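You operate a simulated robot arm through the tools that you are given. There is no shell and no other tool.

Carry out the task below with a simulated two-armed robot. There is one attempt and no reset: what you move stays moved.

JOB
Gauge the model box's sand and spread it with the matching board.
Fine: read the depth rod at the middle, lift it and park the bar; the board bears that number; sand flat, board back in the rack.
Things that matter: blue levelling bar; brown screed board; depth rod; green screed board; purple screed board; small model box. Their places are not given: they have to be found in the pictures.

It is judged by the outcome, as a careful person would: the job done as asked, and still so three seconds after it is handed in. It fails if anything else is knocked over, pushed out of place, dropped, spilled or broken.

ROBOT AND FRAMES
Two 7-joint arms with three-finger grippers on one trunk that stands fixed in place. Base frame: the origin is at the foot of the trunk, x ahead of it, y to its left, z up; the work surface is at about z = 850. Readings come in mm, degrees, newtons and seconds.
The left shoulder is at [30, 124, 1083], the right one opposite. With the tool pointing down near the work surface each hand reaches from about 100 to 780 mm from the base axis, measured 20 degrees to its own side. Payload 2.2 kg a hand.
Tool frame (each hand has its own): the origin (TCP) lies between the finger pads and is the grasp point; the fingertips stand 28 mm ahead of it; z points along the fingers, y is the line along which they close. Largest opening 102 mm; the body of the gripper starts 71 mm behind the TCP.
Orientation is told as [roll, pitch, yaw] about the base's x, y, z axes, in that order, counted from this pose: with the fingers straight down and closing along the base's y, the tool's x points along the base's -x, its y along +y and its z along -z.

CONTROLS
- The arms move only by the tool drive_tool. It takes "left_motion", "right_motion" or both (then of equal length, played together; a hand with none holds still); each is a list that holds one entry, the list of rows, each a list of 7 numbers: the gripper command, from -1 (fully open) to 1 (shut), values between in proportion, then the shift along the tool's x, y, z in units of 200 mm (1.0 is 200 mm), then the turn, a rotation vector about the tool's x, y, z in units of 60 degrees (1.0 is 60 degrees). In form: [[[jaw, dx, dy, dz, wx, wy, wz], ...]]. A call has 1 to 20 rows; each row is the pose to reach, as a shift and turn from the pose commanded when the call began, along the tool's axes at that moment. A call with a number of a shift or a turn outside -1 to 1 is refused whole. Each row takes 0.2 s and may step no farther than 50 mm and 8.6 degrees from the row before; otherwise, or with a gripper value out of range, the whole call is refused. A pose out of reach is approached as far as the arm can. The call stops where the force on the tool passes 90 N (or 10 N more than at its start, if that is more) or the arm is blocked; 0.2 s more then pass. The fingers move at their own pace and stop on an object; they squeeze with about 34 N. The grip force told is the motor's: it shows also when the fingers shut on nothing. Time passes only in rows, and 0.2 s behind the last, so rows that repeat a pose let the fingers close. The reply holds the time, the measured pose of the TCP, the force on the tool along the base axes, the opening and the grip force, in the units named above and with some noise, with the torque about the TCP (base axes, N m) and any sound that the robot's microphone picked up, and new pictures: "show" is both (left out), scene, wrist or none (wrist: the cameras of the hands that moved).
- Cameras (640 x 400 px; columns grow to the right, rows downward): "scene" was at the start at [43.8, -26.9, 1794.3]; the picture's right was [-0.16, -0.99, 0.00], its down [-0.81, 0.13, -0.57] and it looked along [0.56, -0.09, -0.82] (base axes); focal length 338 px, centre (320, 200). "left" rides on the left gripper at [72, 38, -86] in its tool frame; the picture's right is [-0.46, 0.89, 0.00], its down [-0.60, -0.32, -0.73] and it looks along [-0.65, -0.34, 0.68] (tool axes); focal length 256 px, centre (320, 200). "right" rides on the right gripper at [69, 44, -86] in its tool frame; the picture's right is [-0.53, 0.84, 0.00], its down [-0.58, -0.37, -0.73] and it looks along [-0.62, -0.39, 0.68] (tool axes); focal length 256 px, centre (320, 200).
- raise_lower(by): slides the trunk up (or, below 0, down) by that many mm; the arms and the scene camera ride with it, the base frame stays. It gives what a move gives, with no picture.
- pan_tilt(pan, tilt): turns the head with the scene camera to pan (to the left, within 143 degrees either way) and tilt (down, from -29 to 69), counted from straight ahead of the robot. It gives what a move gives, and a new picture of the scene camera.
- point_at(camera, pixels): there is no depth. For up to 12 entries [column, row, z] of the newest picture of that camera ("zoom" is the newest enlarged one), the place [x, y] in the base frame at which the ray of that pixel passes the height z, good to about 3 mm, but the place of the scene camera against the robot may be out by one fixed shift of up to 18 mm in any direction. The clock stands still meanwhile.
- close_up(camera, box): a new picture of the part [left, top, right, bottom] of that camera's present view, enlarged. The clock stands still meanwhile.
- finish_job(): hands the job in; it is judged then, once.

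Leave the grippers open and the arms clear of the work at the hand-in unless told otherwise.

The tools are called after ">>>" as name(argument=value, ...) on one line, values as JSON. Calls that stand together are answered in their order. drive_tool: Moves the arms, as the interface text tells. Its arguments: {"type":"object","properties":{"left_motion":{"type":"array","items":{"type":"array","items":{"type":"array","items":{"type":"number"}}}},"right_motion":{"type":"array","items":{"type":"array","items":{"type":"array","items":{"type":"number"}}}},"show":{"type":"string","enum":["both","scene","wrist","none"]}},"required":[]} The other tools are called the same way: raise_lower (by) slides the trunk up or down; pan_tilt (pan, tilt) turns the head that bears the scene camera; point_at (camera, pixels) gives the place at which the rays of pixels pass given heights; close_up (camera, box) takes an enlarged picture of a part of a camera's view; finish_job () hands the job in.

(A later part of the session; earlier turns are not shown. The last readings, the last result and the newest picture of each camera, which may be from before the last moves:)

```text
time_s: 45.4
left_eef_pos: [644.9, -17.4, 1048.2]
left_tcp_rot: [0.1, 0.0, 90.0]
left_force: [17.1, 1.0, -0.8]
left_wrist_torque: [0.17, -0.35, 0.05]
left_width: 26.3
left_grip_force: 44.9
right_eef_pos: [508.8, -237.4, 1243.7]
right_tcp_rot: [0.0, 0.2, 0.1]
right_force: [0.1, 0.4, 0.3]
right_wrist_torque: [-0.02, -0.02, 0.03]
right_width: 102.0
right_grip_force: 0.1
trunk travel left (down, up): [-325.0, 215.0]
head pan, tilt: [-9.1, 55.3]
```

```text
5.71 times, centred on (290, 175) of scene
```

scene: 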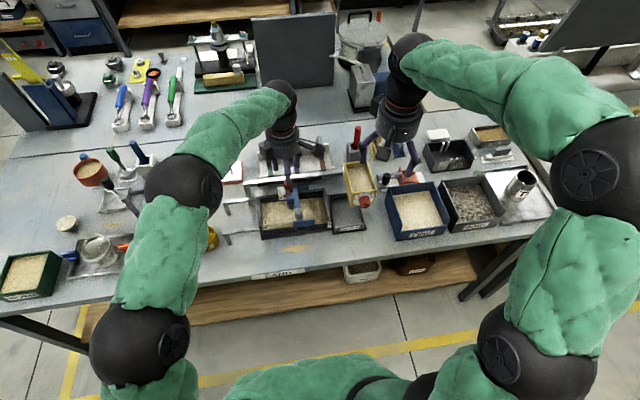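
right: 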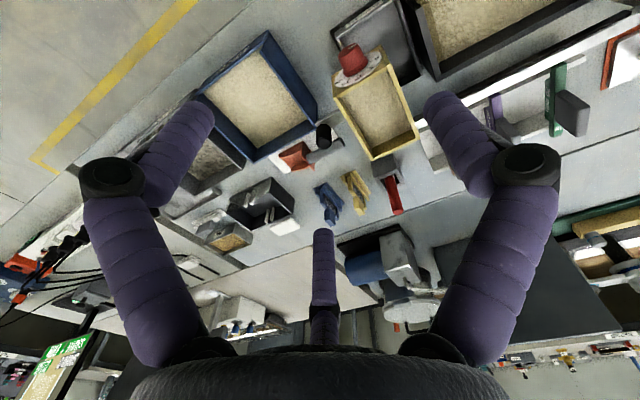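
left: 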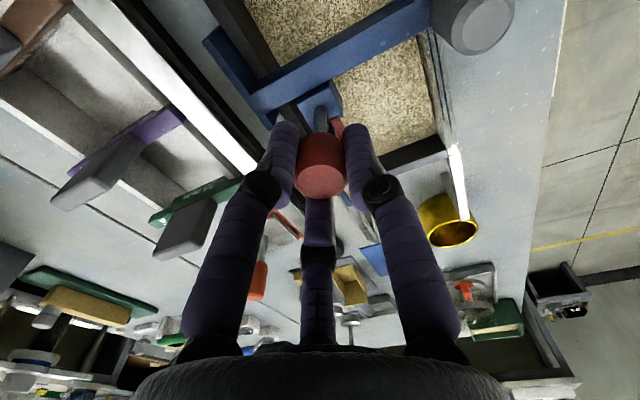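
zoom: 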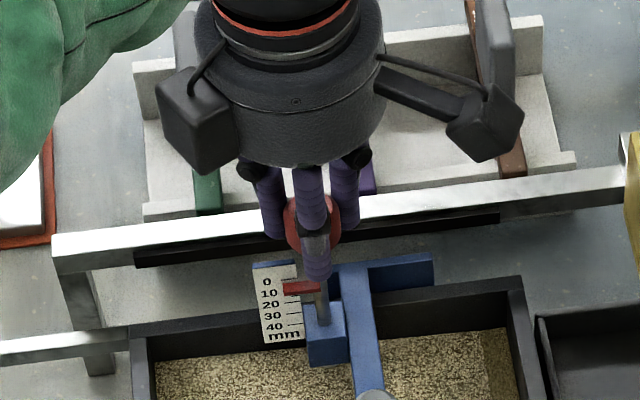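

The pointer is at about 4 by this view. I'll lift ~6 mm more to restore the fully raised position.

>>> drive_tool(left_motion=[[[1, 0, 0, -0.01, 0, 0, 0], [1, 0, 0, -0.02, 0, 0, 0], [1, 0, 0, -0.03, 0, 0, 0], [1, 0, 0, -0.03, 0, 0, 0]]], show="none")

>>> close_up(camera="scene", box=[240, 140, 340, 210])

```text
time_s: 46.4
left_eef_pos: [645.6, -16.5, 1053.9]
left_tcp_rot: [0.2, 0.0, 90.0]
left_force: [20.6, -1.0, -0.6]
left_wrist_torque: [0.1, -0.4, -0.02]
left_width: 26.3
left_grip_force: 45.2
right_eef_pos: [511.0, -238.8, 1242.8]
right_tcp_rot: [0.1, 0.1, 0.1]
right_force: [0.1, -0.8, 0.5]
right_wrist_torque: [0.01, 0.02, -0.03]
right_width: 102.1
right_grip_force: 0.1
trunk travel left (down, up): [-325.0, 215.0]
head pan, tilt: [-9.1, 55.3]
```

```text
5.71 times, centred on (290, 175) of scene
```

zoom: 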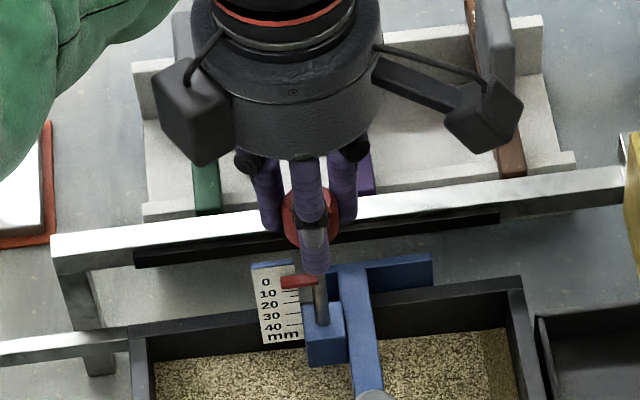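

The pointer is back at 0. I'll give it 2 mm more with a small lateral relief, then release and rise clear.

>>> drive_tool(left_motion=[[[1, 0, -0.005, -0.005, 0, 0, 0], [1, 0, -0.01, -0.01, 0, 0, 0], [1, 0, -0.01, -0.01, 0, 0, 0], [0, 0, -0.01, -0.01, 0, 0, 0], [-0.1, 0, -0.01, -0.01, 0, 0, 0], [-0.1, 0, -0.01, -0.01, 0, 0, 0], [-0.1, 0, -0.01, -0.15, 0, 0, 0], [-0.1, 0, -0.01, -0.3, 0, 0, 0], [-0.1, 0, -0.01, -0.45, 0, 0, 0], [-0.1, 0, -0.01, -0.45, 0, 0, 0]]], show="wrist")

>>> close_up(camera="scene", box=[230, 150, 350, 240])

```text
time_s: 48.6
left_eef_pos: [645.1, -17.9, 1145.9]
left_tcp_rot: [0.2, 0.0, 90.0]
left_force: [-0.2, 0.2, -0.4]
left_wrist_torque: [-0.01, 0.02, 0.01]
left_width: 56.0
left_grip_force: 0.1
right_eef_pos: [510.0, -237.7, 1244.7]
right_tcp_rot: [0.0, 0.1, 0.0]
right_force: [-0.1, 0.8, -0.5]
right_wrist_torque: [0.01, 0.01, 0.01]
right_width: 102.0
right_grip_force: 0.1
trunk travel left (down, up): [-325.0, 215.0]
head pan, tilt: [-9.1, 55.3]
```

left: 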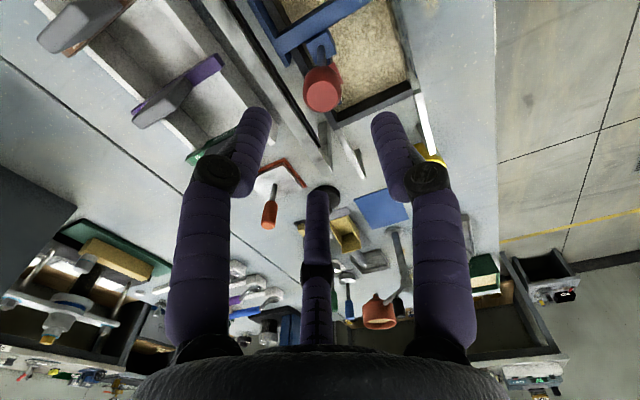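

```text
4.44 times, centred on (290, 195) of scene
```

zoom: 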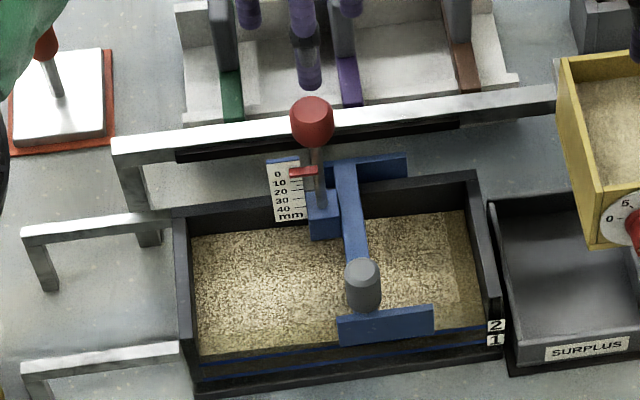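

The rod is raised with its pointer just above 0 and clear of the sand. Next I'll un-yaw the hand and return to the grey knob to park the bar.

>>> drive_tool(left_motion=[[[-1, 0.02, 0.07, 0, 0, 0, 0.13], [-1, 0.04, 0.14, 0, 0, 0, 0.26], [-1, 0.06, 0.21, 0, 0, 0, 0.39], [-1, 0.08, 0.28, 0, 0, 0, 0.52], [-1, 0.1, 0.34, 0, 0, 0, 0.65], [-1, 0.12, 0.395, 0, 0, 0, 0.75], [-1, 0.12, 0.395, 0, 0, 0, 0.75]]], show="none")

>>> drive_tool(left_motion=[[[-1, 0, 0, 0, 0, 0, 0.13], [-1, 0, 0, 0, 0, 0, 0.26], [-1, 0, 0, 0, 0, 0, 0.39], [-1, 0, 0, 0, 0, 0, 0.52], [-1, 0, 0, 0, 0, 0, 0.65], [-1, 0, 0, 0, 0, 0, 0.75], [-1, 0, 0, 0, 0, 0, 0.75]]], show="wrist")

>>> close_up(camera="left", box=[220, 0, 420, 200])

```text
time_s: 50.2
left_eef_pos: [565.8, -40.8, 1143.8]
left_tcp_rot: [0.1, 0.2, 44.9]
left_force: [-0.2, 0.2, 0.6]
left_wrist_torque: [0.03, 0.01, 0.01]
left_width: 102.0
left_grip_force: 0.0
right_eef_pos: [508.8, -238.0, 1244.9]
right_tcp_rot: [0.0, -0.1, 0.1]
right_force: [0.0, 0.7, -1.0]
right_wrist_torque: [-0.01, -0.01, 0.0]
right_width: 102.2
right_grip_force: 0.0
trunk travel left (down, up): [-325.0, 215.0]
head pan, tilt: [-9.1, 55.3]
```

```text
time_s: 51.8
left_eef_pos: [566.4, -42.1, 1142.9]
left_tcp_rot: [-0.1, 0.2, -0.1]
left_force: [0.0, -0.4, 0.6]
left_wrist_torque: [0.01, 0.0, 0.02]
left_width: 101.8
left_grip_force: 0.0
right_eef_pos: [508.9, -237.4, 1244.5]
right_tcp_rot: [0.0, 0.0, 0.1]
right_force: [0.0, -0.3, -0.2]
right_wrist_torque: [0.0, -0.01, -0.01]
right_width: 102.0
right_grip_force: 0.0
trunk travel left (down, up): [-325.0, 215.0]
head pan, tilt: [-9.1, 55.3]
```

left: 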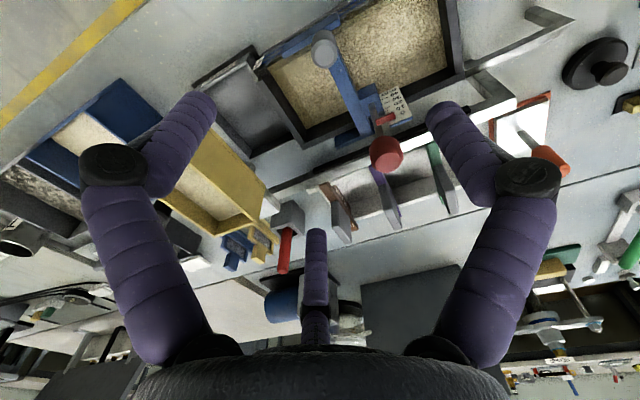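

```text
2.00 times, centred on (320, 100) of left
```

zoom: 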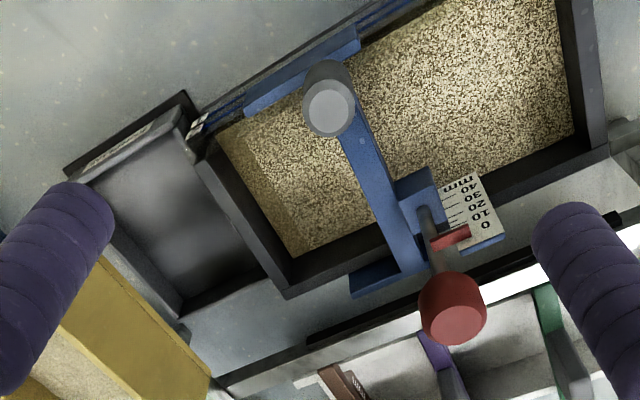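

>>> point_at(camera="zoom", pixels=[[330, 107, 980], [453, 325, 1058], [210, 165, 930], [285, 285, 930], [560, 20, 930], [580, 130, 930]])

```text
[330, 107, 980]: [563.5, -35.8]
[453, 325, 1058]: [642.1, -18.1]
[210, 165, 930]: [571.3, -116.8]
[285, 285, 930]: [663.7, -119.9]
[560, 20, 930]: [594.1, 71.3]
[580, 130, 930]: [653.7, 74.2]
```

The knob is at (563,−36). I'll descend and grip it.

>>> drive_tool(left_motion=[[[-1, 0, 0.03, 0.2, 0, 0, 0], [-1, 0.01, 0.03, 0.4, 0, 0, 0], [-1, 0.01, 0.03, 0.6, 0, 0, 0], [-1, 0.01, 0.03, 0.76, 0, 0, 0], [-1, 0.01, 0.03, 0.815, 0, 0, 0], [-1, 0.01, 0.03, 0.815, 0, 0, 0], [1, 0.01, 0.03, 0.815, 0, 0, 0], [1, 0.01, 0.03, 0.815, 0, 0, 0], [1, 0.01, 0.03, 0.815, 0, 0, 0], [1, 0.01, 0.03, 0.815, 0, 0, 0]]], show="wrist")

```text
time_s: 54.0
left_eef_pos: [562.2, -35.7, 979.9]
left_tcp_rot: [-0.1, 0.1, 0.0]
left_force: [-3.7, -0.7, 2.1]
left_wrist_torque: [-0.01, 0.15, 0.16]
left_width: 22.3
left_grip_force: 44.5
right_eef_pos: [509.2, -238.4, 1244.1]
right_tcp_rot: [0.0, 0.0, 0.1]
right_force: [0.7, -0.1, 0.5]
right_wrist_torque: [0.0, 0.03, 0.04]
right_width: 102.0
right_grip_force: 0.0
trunk travel left (down, up): [-325.0, 215.0]
head pan, tilt: [-9.1, 55.3]
```

left: 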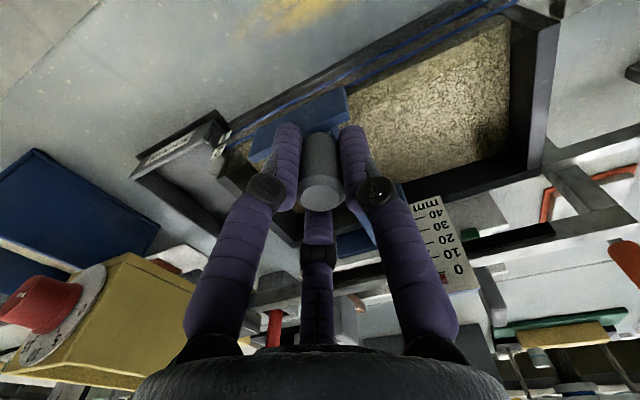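

The width is 22 mm instead of 26, so I'll check how the knob sits in the fingers before sliding.

>>> close_up(camera="scene", box=[230, 150, 350, 240])

>>> close_up(camera="left", box=[220, 60, 420, 240])

```text
4.44 times, centred on (290, 195) of scene
```

zoom: 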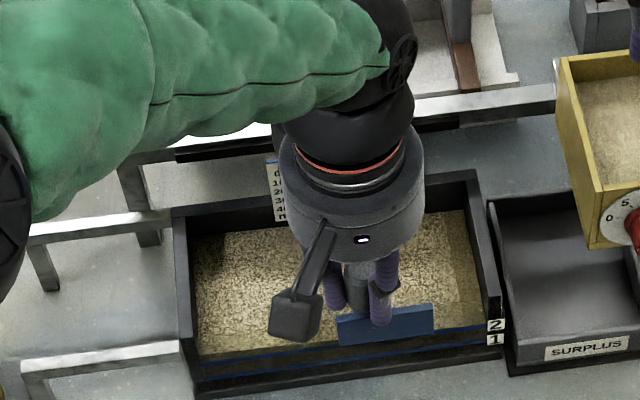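

```text
2.22 times, centred on (320, 150) of left
```

zoom: 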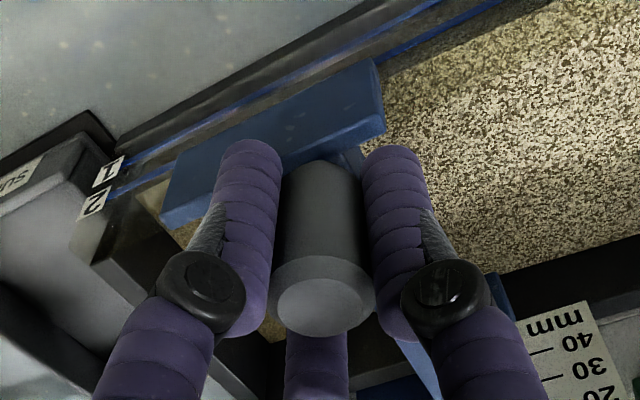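

The knob sits about 5 mm beyond the pad centre in +x. I'll re-open, shift +6 mm in x and re-close.

>>> drive_tool(left_motion=[[[-1, 0, 0, 0, 0, 0, 0], [-1, 0, 0, 0, 0, 0, 0], [-1, -0.03, 0, 0, 0, 0, 0], [-1, -0.03, 0, 0, 0, 0, 0], [1, -0.03, 0, 0, 0, 0, 0], [1, -0.03, 0, 0, 0, 0, 0], [1, -0.03, 0, 0, 0, 0, 0], [1, -0.03, 0, 0, 0, 0, 0]]], show="none")

```text
time_s: 55.8
left_eef_pos: [567.3, -35.4, 980.0]
left_tcp_rot: [0.1, 0.2, 0.1]
left_force: [-7.4, -0.4, 1.2]
left_wrist_torque: [0.2, 0.63, 0.01]
left_width: 25.7
left_grip_force: 45.5
right_eef_pos: [507.2, -238.2, 1244.3]
right_tcp_rot: [0.0, 0.0, 0.0]
right_force: [0.1, 0.2, -0.3]
right_wrist_torque: [-0.01, -0.01, -0.01]
right_width: 102.2
right_grip_force: 0.1
trunk travel left (down, up): [-325.0, 215.0]
head pan, tilt: [-9.1, 55.3]
```

The grip is good now at 25.7 mm. I'll slide the bar back to the left by 100 mm.

>>> drive_tool(left_motion=[[[1, 0, 0.05, 0, 0, 0, 0], [1, 0, 0.12, 0, 0, 0, 0], [1, 0, 0.2, 0, 0, 0, 0], [1, 0, 0.28, 0, 0, 0, 0], [1, 0, 0.36, 0, 0, 0, 0], [1, 0, 0.44, 0, 0, 0, 0], [1, 0, 0.5, 0, 0, 0, 0], [1, 0, 0.5, 0, 0, 0, 0]]], show="none")

>>> close_up(camera="scene", box=[200, 150, 340, 250])

```text
time_s: 57.6
left_eef_pos: [567.5, 66.6, 979.8]
left_tcp_rot: [0.0, 0.1, 0.1]
left_force: [-14.5, 1.0, -0.9]
left_wrist_torque: [0.33, 0.76, 0.02]
left_width: 25.7
left_grip_force: 44.5
right_eef_pos: [506.5, -239.5, 1245.5]
right_tcp_rot: [0.1, -0.1, 0.1]
right_force: [0.0, -0.1, 0.4]
right_wrist_torque: [0.0, 0.0, 0.01]
right_width: 102.2
right_grip_force: 0.0
trunk travel left (down, up): [-325.0, 215.0]
head pan, tilt: [-9.1, 55.3]
```

```text
4.00 times, centred on (270, 200) of scene
```

zoom: 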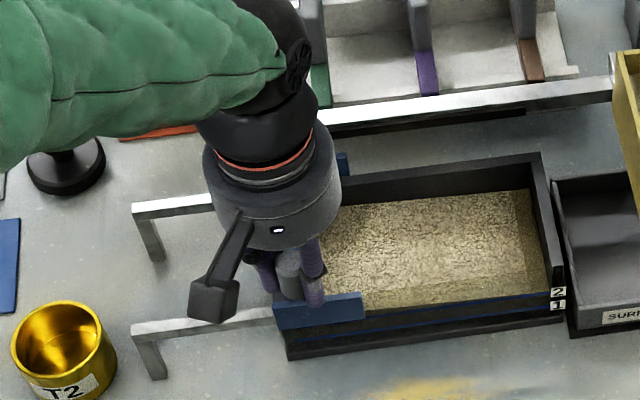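

I'll continue the last 95 mm to the original parked spot.

>>> drive_tool(left_motion=[[[1, 0, 0.05, 0, 0, 0, 0], [1, 0, 0.12, 0, 0, 0, 0], [1, 0, 0.2, 0, 0, 0, 0], [1, 0, 0.28, 0, 0, 0, 0], [1, 0, 0.36, 0, 0, 0, 0], [1, 0, 0.42, 0, 0, 0, 0], [1, 0, 0.46, 0, 0, 0, 0], [1, 0, 0.478, 0, 0, 0, 0], [1, 0, 0.478, 0, 0, 0, 0]]], show="none")

>>> close_up(camera="scene", box=[190, 150, 330, 250])

```text
time_s: 59.6
left_eef_pos: [566.4, 158.9, 980.0]
left_tcp_rot: [0.0, 0.2, 0.0]
left_force: [-20.4, -1.0, -11.7]
left_wrist_torque: [-0.08, 0.31, 0.07]
left_width: 25.8
left_grip_force: 45.1
right_eef_pos: [506.8, -237.3, 1245.1]
right_tcp_rot: [0.0, -0.1, 0.2]
right_force: [0.3, 0.0, 0.0]
right_wrist_torque: [0.03, 0.0, 0.02]
right_width: 102.0
right_grip_force: 0.0
trunk travel left (down, up): [-325.0, 215.0]
head pan, tilt: [-9.1, 55.3]
```

```text
4.00 times, centred on (260, 200) of scene
```

zoom: 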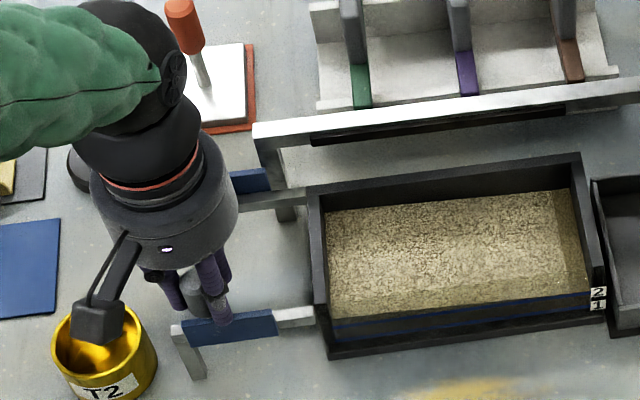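

The foot is within ~3 mm of its original place. I'll nudge it 3 mm, release and rise clear.

>>> drive_tool(left_motion=[[[1, 0, 0.008, 0, 0, 0, 0], [1, 0, 0.015, 0, 0, 0, 0], [1, 0, 0.015, 0, 0, 0, 0], [-1, 0, 0.015, 0, 0, 0, 0], [-1, 0, 0.015, 0, 0, 0, 0], [-1, 0, 0.015, 0, 0, 0, 0], [-1, 0, 0.015, -0.2, 0, 0, 0], [-1, 0, 0.015, -0.4, 0, 0, 0], [-1, 0.15, 0.1, -0.55, 0, 0, 0], [-1, 0.3, 0.2, -0.7, 0, 0, 0], [-1, 0.45, 0.3, -0.85, 0, 0, 0], [-1, 0.45, 0.3, -0.85, 0, 0, 0]]], show="both")

>>> close_up(camera="scene", box=[200, 170, 340, 250])

>>> close_up(camera="scene", box=[240, 120, 400, 220])

```text
time_s: 62.2
left_eef_pos: [480.1, 224.7, 1150.6]
left_tcp_rot: [0.1, 0.2, 0.1]
left_force: [0.0, -0.8, -0.1]
left_wrist_torque: [0.02, 0.04, -0.03]
left_width: 102.3
left_grip_force: 0.1
right_eef_pos: [510.0, -238.5, 1243.8]
right_tcp_rot: [0.2, 0.1, 0.1]
right_force: [0.3, -0.1, -0.7]
right_wrist_torque: [0.01, 0.02, 0.01]
right_width: 102.3
right_grip_force: 0.1
trunk travel left (down, up): [-325.0, 215.0]
head pan, tilt: [-9.1, 55.3]
```

scene: 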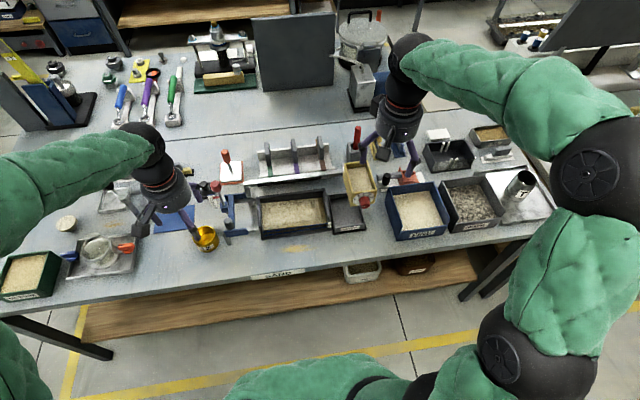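
left: 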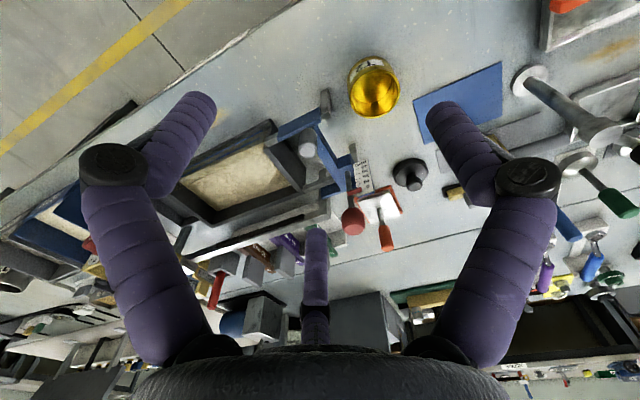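

```text
4.57 times, centred on (270, 210) of scene
```

zoom: 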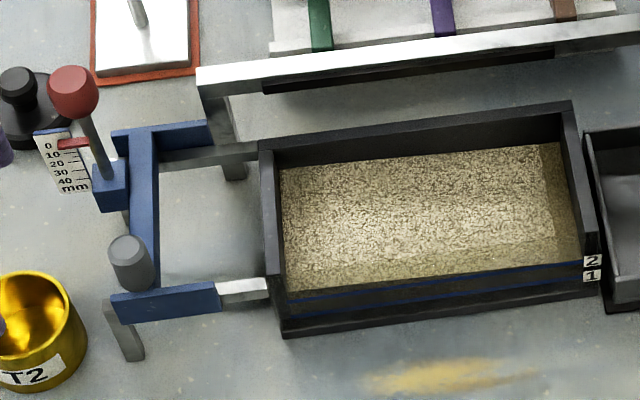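

```text
4.00 times, centred on (320, 170) of scene
```

zoom: 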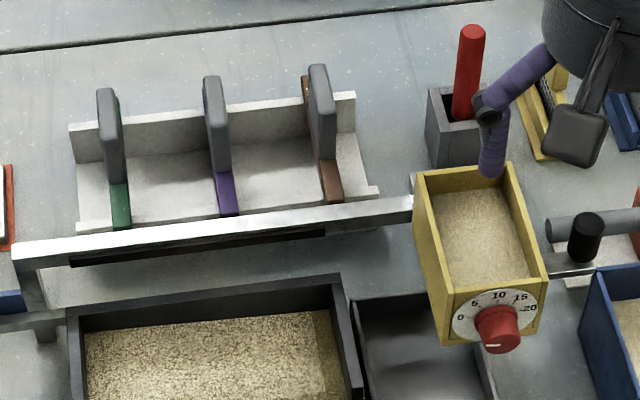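

The bar is parked exactly as it started and the rod is up. Next I'll bring the left hand's camera closer to the rack to study the brown board.

>>> drive_tool(left_motion=[[[-1, -0.16, -0.16, 0, 0, 0, 0], [-1, -0.32, -0.32, 0, 0, 0, 0], [-1, -0.48, -0.48, 0, 0, 0, 0], [-1, -0.64, -0.64, 0, 0, 0, 0], [-1, -0.8, -0.8, 0, 0, 0, 0], [-1, -0.96, -0.96, 0, 0, 0, 0], [-1, -0.96, -0.96, 0, 0, 0, 0]]], show="wrist")

>>> close_up(camera="left", box=[200, 80, 420, 240])

```text
time_s: 63.8
left_eef_pos: [668.6, 34.2, 1157.2]
left_tcp_rot: [-0.1, 0.0, 0.1]
left_force: [0.3, 0.9, 1.2]
left_wrist_torque: [-0.02, -0.01, 0.0]
left_width: 101.9
left_grip_force: 0.2
right_eef_pos: [507.5, -236.6, 1245.0]
right_tcp_rot: [0.0, 0.0, 0.1]
right_force: [0.0, -0.6, -0.1]
right_wrist_torque: [0.0, -0.01, -0.05]
right_width: 101.9
right_grip_force: 0.0
trunk travel left (down, up): [-325.0, 215.0]
head pan, tilt: [-9.1, 55.3]
```

left: 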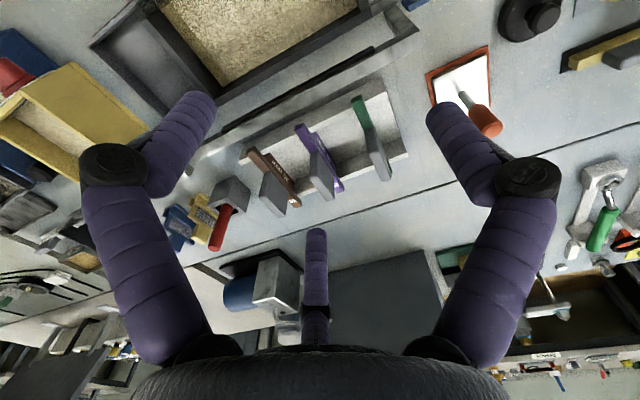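

```text
2.50 times, centred on (310, 160) of left
```

zoom: 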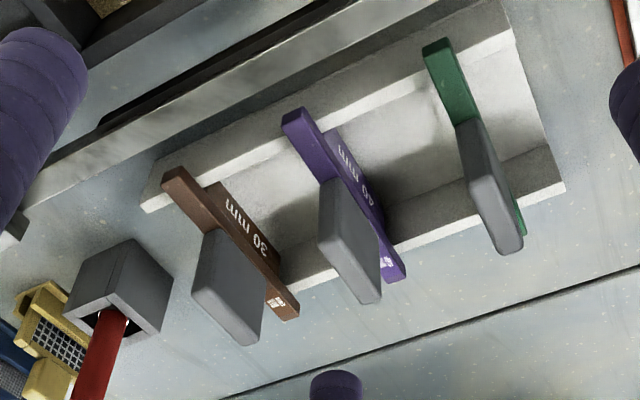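

Each board has a top bar along x resting on the rack's front and back edges. A blade hangs below with the number on it, and a grey handle plate (thin in y) stands on top. I'll take one more view from a shifted place for triangulation.

>>> point_at(camera="zoom", pixels=[[182, 183, 900], [182, 183, 940], [285, 308, 900], [285, 308, 940], [228, 318, 940], [228, 318, 980], [295, 122, 900], [295, 122, 940], [390, 272, 900], [390, 272, 940], [350, 285, 940], [350, 285, 980]])

>>> drive_tool(left_motion=[[[-1, 0.08, -0.18, 0, 0, 0, 0], [-1, 0.16, -0.36, 0, 0, 0, 0], [-1, 0.25, -0.55, 0, 0, 0, 0], [-1, 0.25, -0.55, 0, 0, 0, 0]]], show="wrist")

>>> close_up(camera="left", box=[230, 80, 450, 240])

```text
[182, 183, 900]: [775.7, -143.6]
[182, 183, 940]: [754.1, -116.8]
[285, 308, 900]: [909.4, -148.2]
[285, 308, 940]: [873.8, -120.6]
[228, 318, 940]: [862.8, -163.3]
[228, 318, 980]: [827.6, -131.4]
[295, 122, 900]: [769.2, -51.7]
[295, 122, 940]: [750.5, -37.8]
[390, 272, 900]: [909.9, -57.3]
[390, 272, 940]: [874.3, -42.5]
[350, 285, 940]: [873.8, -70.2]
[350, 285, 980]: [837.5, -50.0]
```

```text
time_s: 64.8
left_eef_pos: [618.4, -78.5, 1152.0]
left_tcp_rot: [0.0, 0.1, 0.1]
left_force: [-0.3, 0.0, 0.6]
left_wrist_torque: [-0.04, 0.0, -0.02]
left_width: 102.4
left_grip_force: 0.0
right_eef_pos: [509.1, -236.7, 1244.0]
right_tcp_rot: [-0.1, 0.0, 0.1]
right_force: [0.2, 0.3, 0.4]
right_wrist_torque: [-0.05, 0.03, -0.01]
right_width: 102.3
right_grip_force: 0.0
trunk travel left (down, up): [-325.0, 215.0]
head pan, tilt: [-9.1, 55.3]
```

left: 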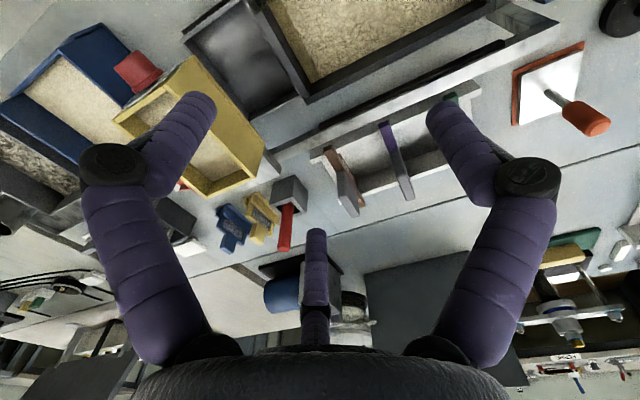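

```text
2.50 times, centred on (340, 160) of left
```

zoom: 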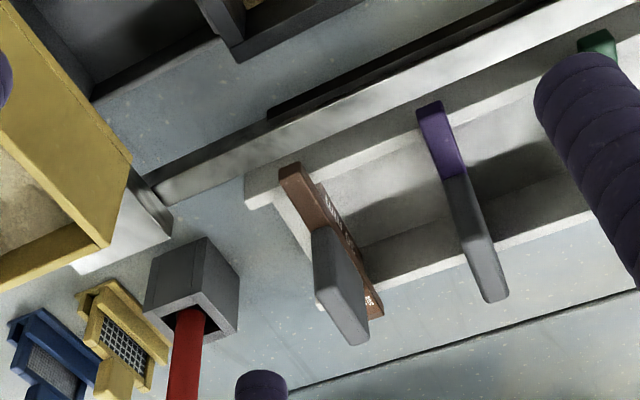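

>>> point_at(camera="zoom", pixels=[[296, 178, 900], [296, 178, 940], [374, 306, 900], [374, 306, 940], [342, 322, 940], [342, 322, 980], [432, 112, 900], [432, 112, 940], [484, 278, 940], [484, 278, 980]])

```text
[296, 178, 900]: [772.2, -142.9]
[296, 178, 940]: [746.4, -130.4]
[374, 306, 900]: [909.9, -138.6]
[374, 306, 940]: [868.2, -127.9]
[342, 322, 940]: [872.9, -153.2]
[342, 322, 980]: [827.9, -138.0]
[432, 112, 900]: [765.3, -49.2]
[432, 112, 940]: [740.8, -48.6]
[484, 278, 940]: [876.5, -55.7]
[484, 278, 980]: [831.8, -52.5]
```

The brown handle is near (836,−140) with its top at z≈970. The top bar runs from x≈773 to 900 at z≈905. That's a long reach with a vertical tool, so the right hand will take it tilted forward. First I'll move the left hand out of the way.

>>> drive_tool(left_motion=[[[-1, 0.12, 0.17, 0, 0, 0, 0], [-1, 0.24, 0.34, 0, 0, 0, 0], [-1, 0.36, 0.51, 0, 0, 0, 0], [-1, 0.48, 0.68, 0, 0, 0, 0], [-1, 0.6, 0.85, 0, 0, 0, 0], [-1, 0.7, 1.0, 0, 0, 0, 0]]], show="none")

>>> drive_tool(left_motion=[[[-1, 0.1, 0.18, 0, 0, 0, 0], [-1, 0.2, 0.36, 0, 0, 0, 0], [-1, 0.3, 0.54, 0, 0, 0, 0], [-1, 0.4, 0.72, 0, 0, 0, 0], [-1, 0.4, 0.85, 0, 0, 0, 0]]], show="none")

>>> drive_tool(right_motion=[[[-1, -0.2, 0.08, 0, 0, 0, 0], [-1, -0.4, 0.16, 0.05, 0, 0, 0], [-1, -0.6, 0.24, 0.1, 0, 0, 0], [-1, -0.78, 0.32, 0.15, 0, -0.1, 0], [-1, -0.9, 0.4, 0.2, 0, -0.2, 0], [-1, -0.9, 0.45, 0.2, 0, -0.33, 0], [-1, -0.9, 0.49, 0.2, 0, -0.46, 0], [-1, -0.9, 0.49, 0.2, 0, -0.5, 0], [-1, -0.9, 0.49, 0.2, 0, -0.5, 0]]], show="both")

```text
time_s: 66.2
left_eef_pos: [478.5, 119.5, 1152.5]
left_tcp_rot: [0.0, 0.2, 0.0]
left_force: [-0.3, 1.2, -0.5]
left_wrist_torque: [0.0, 0.01, 0.01]
left_width: 102.2
left_grip_force: 0.2
right_eef_pos: [507.5, -237.5, 1244.3]
right_tcp_rot: [-0.1, 0.0, -0.1]
right_force: [-0.4, 0.3, 0.0]
right_wrist_torque: [-0.01, -0.01, 0.0]
right_width: 102.1
right_grip_force: 0.0
trunk travel left (down, up): [-325.0, 215.0]
head pan, tilt: [-9.1, 55.3]
```

```text
time_s: 67.4
left_eef_pos: [398.3, 287.3, 1150.2]
left_tcp_rot: [0.0, 0.2, -0.1]
left_force: [0.1, 0.5, 0.0]
left_wrist_torque: [-0.03, 0.0, 0.0]
left_width: 101.9
left_grip_force: 0.0
right_eef_pos: [509.5, -237.6, 1244.9]
right_tcp_rot: [0.0, 0.1, 0.0]
right_force: [0.5, -0.5, 0.7]
right_wrist_torque: [0.0, 0.0, 0.0]
right_width: 101.9
right_grip_force: 0.0
trunk travel left (down, up): [-325.0, 215.0]
head pan, tilt: [-9.1, 55.3]
```

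```text
time_s: 69.4
left_eef_pos: [397.2, 286.8, 1151.2]
left_tcp_rot: [0.0, 0.1, 0.1]
left_force: [0.1, -0.5, -0.2]
left_wrist_torque: [0.01, 0.02, -0.04]
left_width: 102.2
left_grip_force: 0.1
right_eef_pos: [690.0, -138.5, 1204.3]
right_tcp_rot: [0.0, -30.0, 0.1]
right_force: [0.7, 0.9, -0.4]
right_wrist_torque: [-0.04, -0.01, 0.02]
right_width: 101.9
right_grip_force: 0.1
trunk travel left (down, up): [-325.0, 215.0]
head pan, tilt: [-9.1, 55.3]
```

scene: 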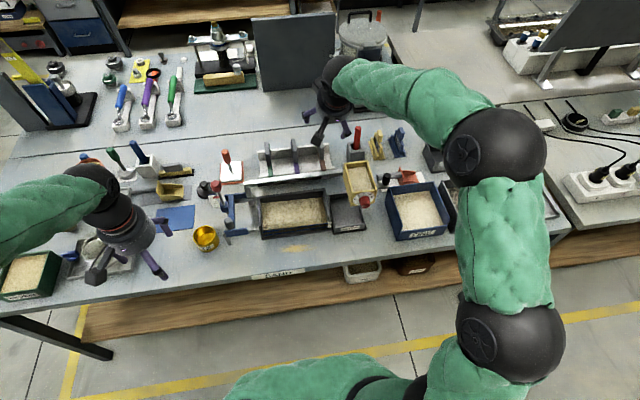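
right: 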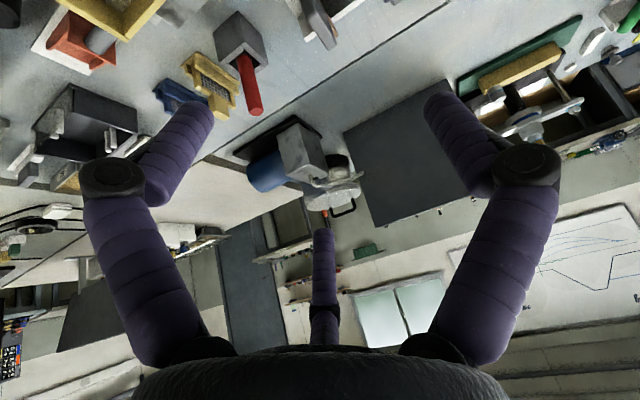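

The tilted pose is reachable so far. I'll zoom on the rack in the scene view, which is now unobstructed.

>>> close_up(camera="scene", box=[240, 120, 380, 210])

>>> close_up(camera="right", box=[200, 0, 420, 140])

```text
4.44 times, centred on (310, 165) of scene
```

zoom: 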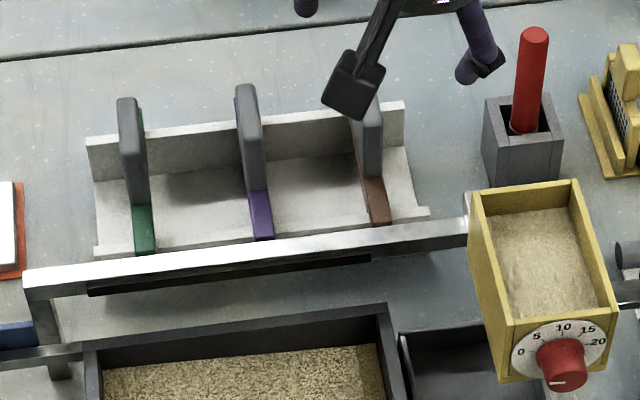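

```text
2.86 times, centred on (310, 70) of right
```

zoom: 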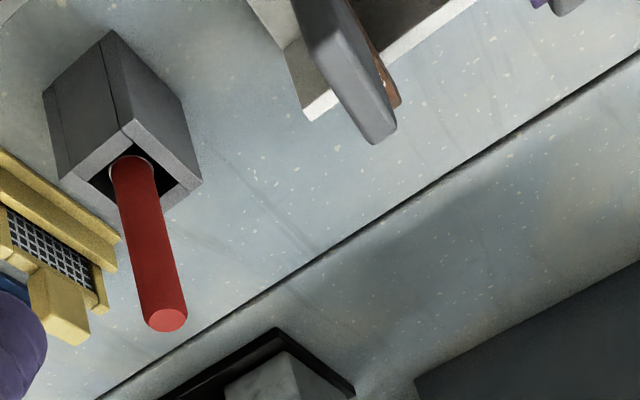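

>>> point_at(camera="zoom", pixels=[[165, 320, 980], [165, 320, 1020], [125, 130, 910], [125, 130, 930], [378, 128, 950], [378, 128, 975]])

>>> point_at(camera="scene", pixels=[[358, 128, 1000], [358, 128, 1020], [347, 158, 850], [320, 190, 900], [345, 168, 950], [362, 195, 1000], [255, 182, 950], [380, 180, 950]])

```text
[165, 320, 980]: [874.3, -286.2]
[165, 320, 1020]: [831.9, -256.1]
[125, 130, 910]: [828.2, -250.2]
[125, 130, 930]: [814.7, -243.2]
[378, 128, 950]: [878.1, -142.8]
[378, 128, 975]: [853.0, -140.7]
```

```text
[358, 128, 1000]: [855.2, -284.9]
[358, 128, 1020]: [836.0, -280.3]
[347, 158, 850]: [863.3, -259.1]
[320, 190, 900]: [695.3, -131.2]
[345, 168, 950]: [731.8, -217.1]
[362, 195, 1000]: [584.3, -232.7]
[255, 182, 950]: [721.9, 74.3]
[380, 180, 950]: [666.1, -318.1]
```

The red-handled tool is at y≈−258, which is clear. I'll advance along the tilted tool axis toward the brown handle with the jaw opened ~70 mm, stopping short of it to check alignment.

>>> drive_tool(right_motion=[[[-0.4, 0, 0, 0.2, 0, 0, 0], [-0.4, -0.01, 0, 0.4, 0, 0, 0], [-0.4, -0.015, 0, 0.6, 0, 0, 0], [-0.4, -0.015, -0.005, 0.8, 0, 0, 0], [-0.4, -0.015, -0.005, 0.95, 0, 0, 0], [-0.4, -0.015, -0.005, 0.95, 0, 0, 0]]], show="both")

>>> close_up(camera="right", box=[220, 40, 420, 240])

>>> close_up(camera="scene", box=[260, 100, 380, 200])

```text
time_s: 70.8
left_eef_pos: [397.3, 286.2, 1151.4]
left_tcp_rot: [0.0, 0.1, 0.0]
left_force: [0.0, -0.2, 0.0]
left_wrist_torque: [0.02, 0.01, 0.03]
left_width: 101.8
left_grip_force: 0.2
right_eef_pos: [785.3, -142.4, 1041.8]
right_tcp_rot: [0.2, -30.1, 0.0]
right_force: [-0.6, -0.6, 0.5]
right_wrist_torque: [0.01, -0.02, -0.02]
right_width: 71.5
right_grip_force: 0.0
trunk travel left (down, up): [-325.0, 215.0]
head pan, tilt: [-9.1, 55.3]
```

scene: 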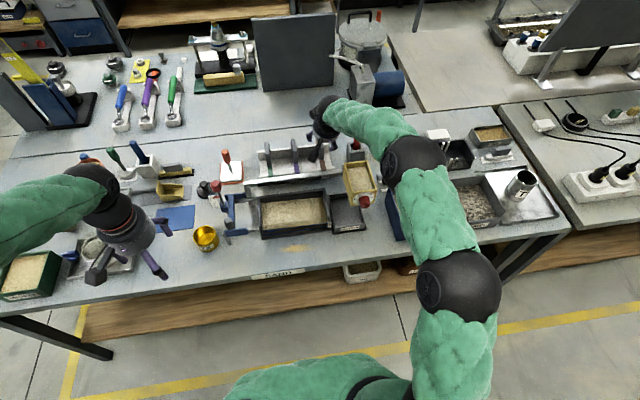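
right: 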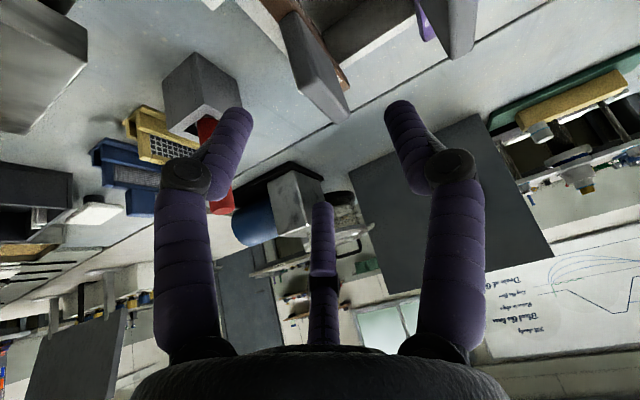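

```text
2.00 times, centred on (320, 140) of right
```

zoom: 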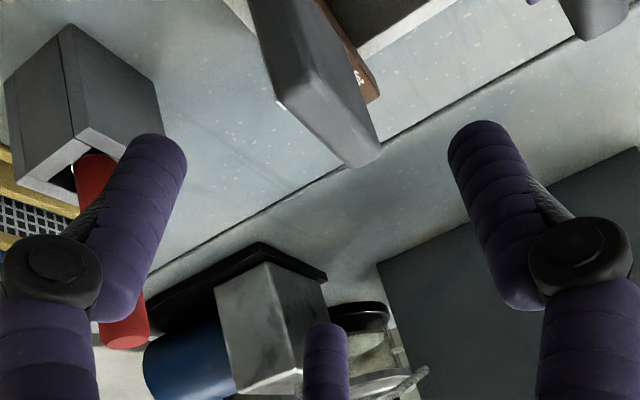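

```text
4.00 times, centred on (320, 150) of scene
```

zoom: 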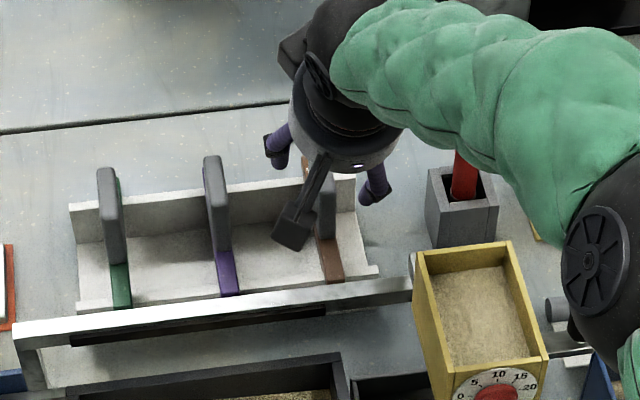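

>>> close_up(camera="right", box=[270, 0, 390, 120])

```text
3.33 times, centred on (330, 60) of right
```

zoom: 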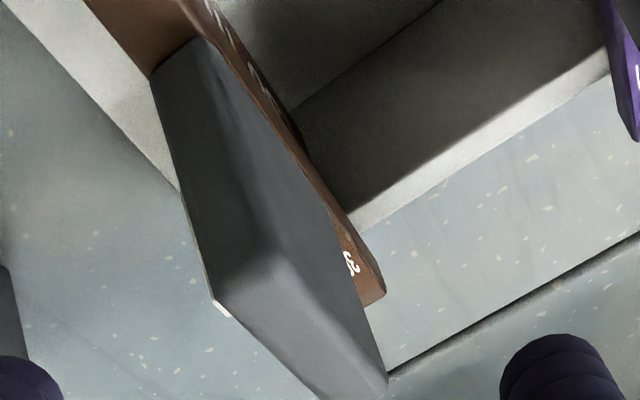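

>>> point_at(camera="zoom", pixels=[[245, 272, 960], [245, 272, 972], [360, 386, 960], [360, 386, 972], [182, 60, 905], [182, 60, 915], [375, 290, 905], [375, 290, 895]])

```text
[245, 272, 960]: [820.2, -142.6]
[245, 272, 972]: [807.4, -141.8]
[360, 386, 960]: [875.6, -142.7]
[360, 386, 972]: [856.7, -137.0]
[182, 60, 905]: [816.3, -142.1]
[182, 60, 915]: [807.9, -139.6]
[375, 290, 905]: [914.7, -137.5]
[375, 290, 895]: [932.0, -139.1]
```

The handle spans x 814–866, y≈−141, with its top at z≈966. I'll advance 104 mm along the tool axis to straddle it.

>>> drive_tool(right_motion=[[[-0.4, 0, 0.007, 0.18, 0, 0, 0], [-0.4, 0, 0.007, 0.34, 0, 0, 0], [-0.4, 0, 0.007, 0.46, 0, 0, 0], [-0.4, 0, 0.007, 0.52, 0, 0, 0], [-0.4, 0, 0.007, 0.52, 0, 0, 0]]], show="wrist")

>>> close_up(camera="scene", box=[260, 100, 380, 200])

>>> close_up(camera="right", box=[220, 80, 420, 280])

```text
time_s: 72.0
left_eef_pos: [397.6, 285.8, 1151.6]
left_tcp_rot: [0.0, 0.1, 0.0]
left_force: [0.2, -0.2, -0.2]
left_wrist_torque: [0.02, 0.01, 0.01]
left_width: 101.9
left_grip_force: 0.0
right_eef_pos: [837.7, -137.7, 950.9]
right_tcp_rot: [0.2, -30.0, 0.0]
right_force: [0.7, -0.4, -0.3]
right_wrist_torque: [0.03, 0.01, 0.01]
right_width: 71.5
right_grip_force: 0.2
trunk travel left (down, up): [-325.0, 215.0]
head pan, tilt: [-9.1, 55.3]
```

right: 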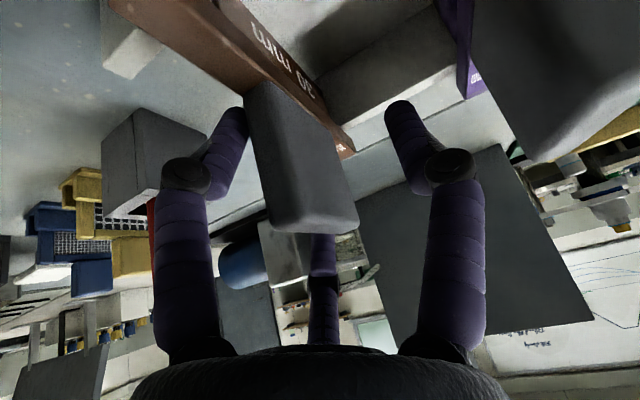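

```text
4.00 times, centred on (320, 150) of scene
```

zoom: 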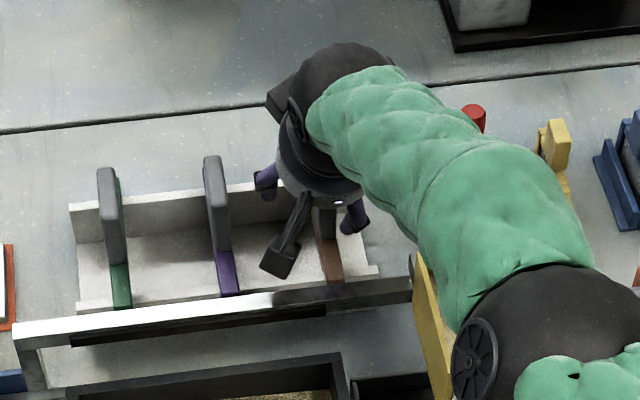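

```text
2.00 times, centred on (320, 180) of right
```

zoom: 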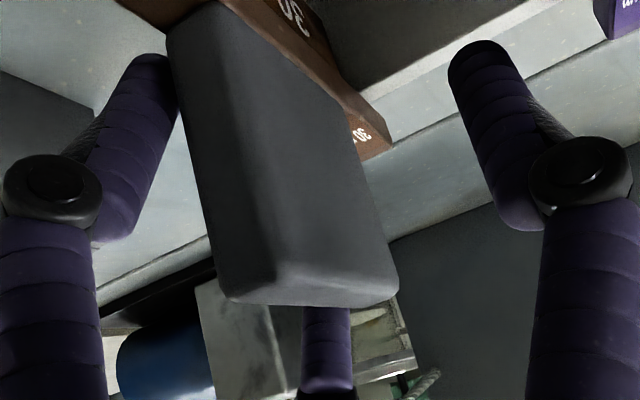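

The handle is between the fingers but ~3 mm off-centre toward −y. I'll shift and close on it.

>>> drive_tool(right_motion=[[[-0.4, 0, -0.017, 0, 0, 0, 0], [-0.4, 0, -0.017, 0, 0, 0, 0], [0.2, 0, -0.017, 0, 0, 0, 0], [0.5, 0, -0.017, 0, 0, 0, 0], [1, 0, -0.017, 0, 0, 0, 0], [1, 0, -0.017, 0, 0, 0, 0], [1, 0, -0.017, 0, 0, 0, 0]]], show="wrist")

>>> close_up(camera="right", box=[220, 40, 420, 240])

```text
time_s: 73.6
left_eef_pos: [396.8, 286.5, 1151.7]
left_tcp_rot: [0.0, 0.1, -0.1]
left_force: [-0.3, -0.2, -0.1]
left_wrist_torque: [-0.01, 0.03, -0.01]
left_width: 102.2
left_grip_force: 0.1
right_eef_pos: [836.8, -141.9, 950.1]
right_tcp_rot: [0.1, -29.9, -0.1]
right_force: [0.4, -0.4, 0.2]
right_wrist_torque: [0.02, 0.01, -0.05]
right_width: 24.2
right_grip_force: 34.0
trunk travel left (down, up): [-325.0, 215.0]
head pan, tilt: [-9.1, 55.3]
```

right: 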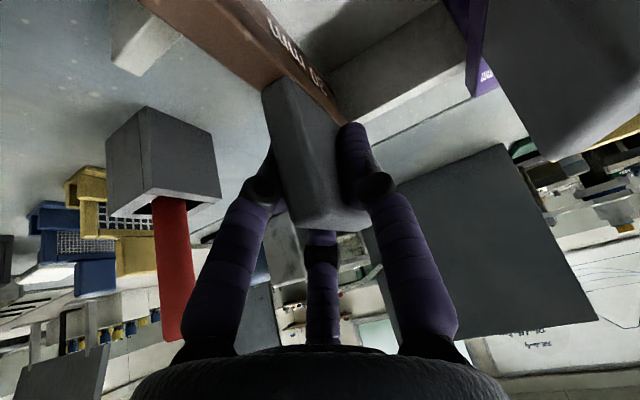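

```text
2.00 times, centred on (320, 140) of right
```

zoom: 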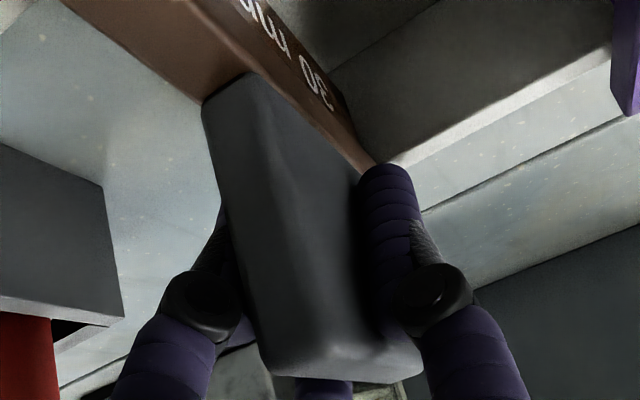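

It's gripped at 24 mm. I'll lift straight up slowly, starting with 20 mm to confirm that it follows.

>>> drive_tool(right_motion=[[[1, 0, 0, 0, 0, 0, 0], [1, -0.0125, 0, -0.0217, 0, 0, 0], [1, -0.025, 0, -0.0433, 0, 0, 0], [1, -0.0375, 0, -0.065, 0, 0, 0], [1, -0.05, 0, -0.0866, 0, 0, 0], [1, -0.05, 0, -0.0866, 0, 0, 0]]], show="wrist")

>>> close_up(camera="scene", box=[240, 110, 360, 210])

```text
time_s: 75.0
left_eef_pos: [398.5, 286.3, 1151.6]
left_tcp_rot: [0.0, 0.1, 0.1]
left_force: [-0.5, -0.7, -0.3]
left_wrist_torque: [0.02, 0.01, 0.01]
left_width: 101.7
left_grip_force: 0.0
right_eef_pos: [839.0, -141.8, 970.8]
right_tcp_rot: [-0.1, -29.9, 0.0]
right_force: [-0.1, 0.4, -1.4]
right_wrist_torque: [0.05, 0.04, 0.0]
right_width: 24.1
right_grip_force: 34.1
trunk travel left (down, up): [-325.0, 215.0]
head pan, tilt: [-9.1, 55.3]
```

right: 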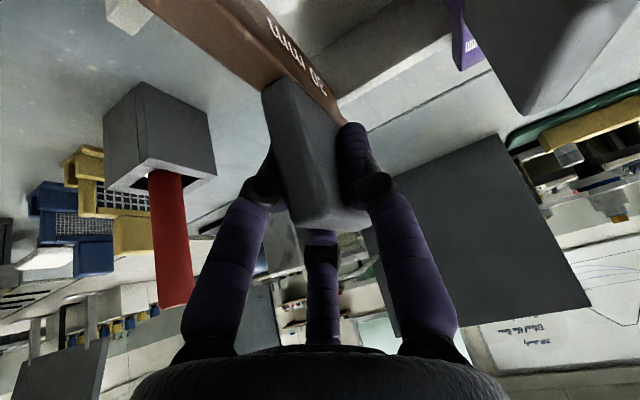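

```text
4.00 times, centred on (300, 160) of scene
```

zoom: 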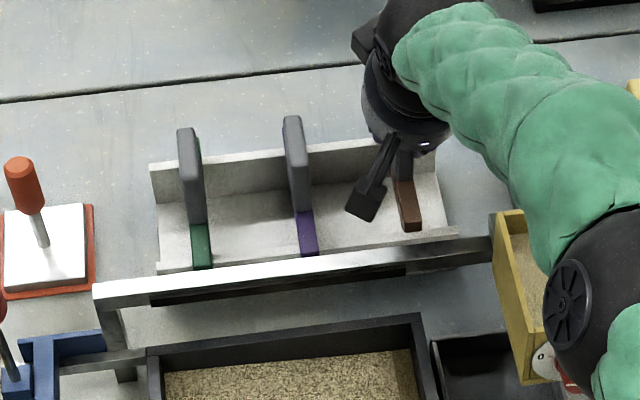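

The board follows freely. I'll lift another 125 mm to clear the rail, which is at about z=960.

>>> drive_tool(right_motion=[[[1, -0.05, 0, -0.0866, 0, 0, 0], [1, -0.1, 0, -0.173, 0, 0, 0], [1, -0.16, 0, -0.277, 0, 0, 0], [1, -0.22, 0, -0.381, 0, 0, 0], [1, -0.28, 0, -0.485, 0, 0, 0], [1, -0.3125, 0, -0.541, 0, 0, 0], [1, -0.3125, 0, -0.541, 0, 0, 0]]], show="both")

>>> close_up(camera="scene", box=[240, 100, 380, 210])

```text
time_s: 76.6
left_eef_pos: [397.6, 286.5, 1150.0]
left_tcp_rot: [-0.1, 0.1, 0.0]
left_force: [-0.2, -0.7, -0.2]
left_wrist_torque: [-0.01, 0.02, 0.01]
left_width: 101.9
left_grip_force: 0.0
right_eef_pos: [838.2, -144.3, 1097.3]
right_tcp_rot: [0.0, -30.0, 0.0]
right_force: [0.4, 0.4, -1.3]
right_wrist_torque: [-0.01, -0.01, -0.01]
right_width: 24.4
right_grip_force: 33.8
trunk travel left (down, up): [-325.0, 215.0]
head pan, tilt: [-9.1, 55.3]
```

scene: 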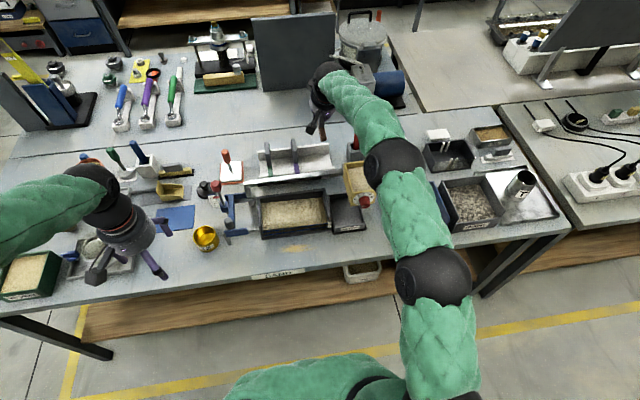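
right: 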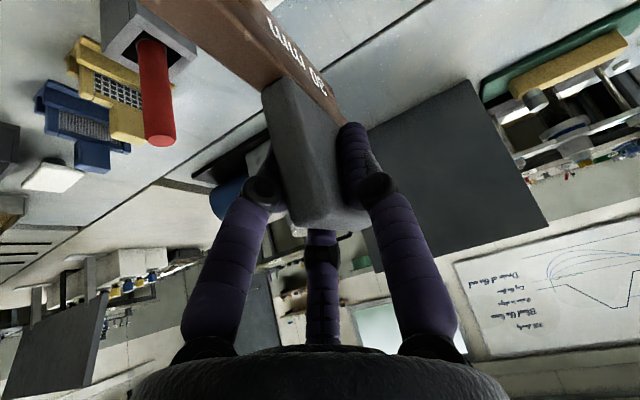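

```text
3.64 times, centred on (310, 155) of scene
```

zoom: 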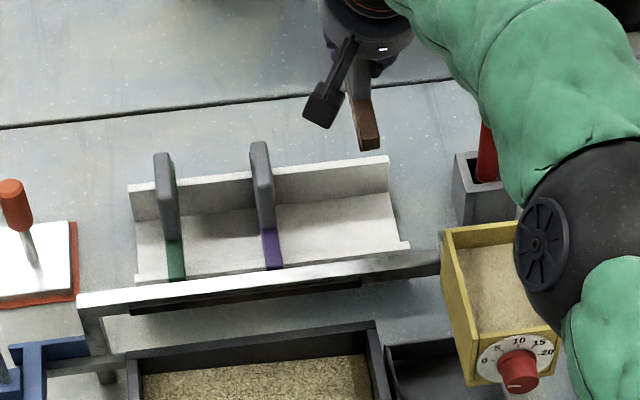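

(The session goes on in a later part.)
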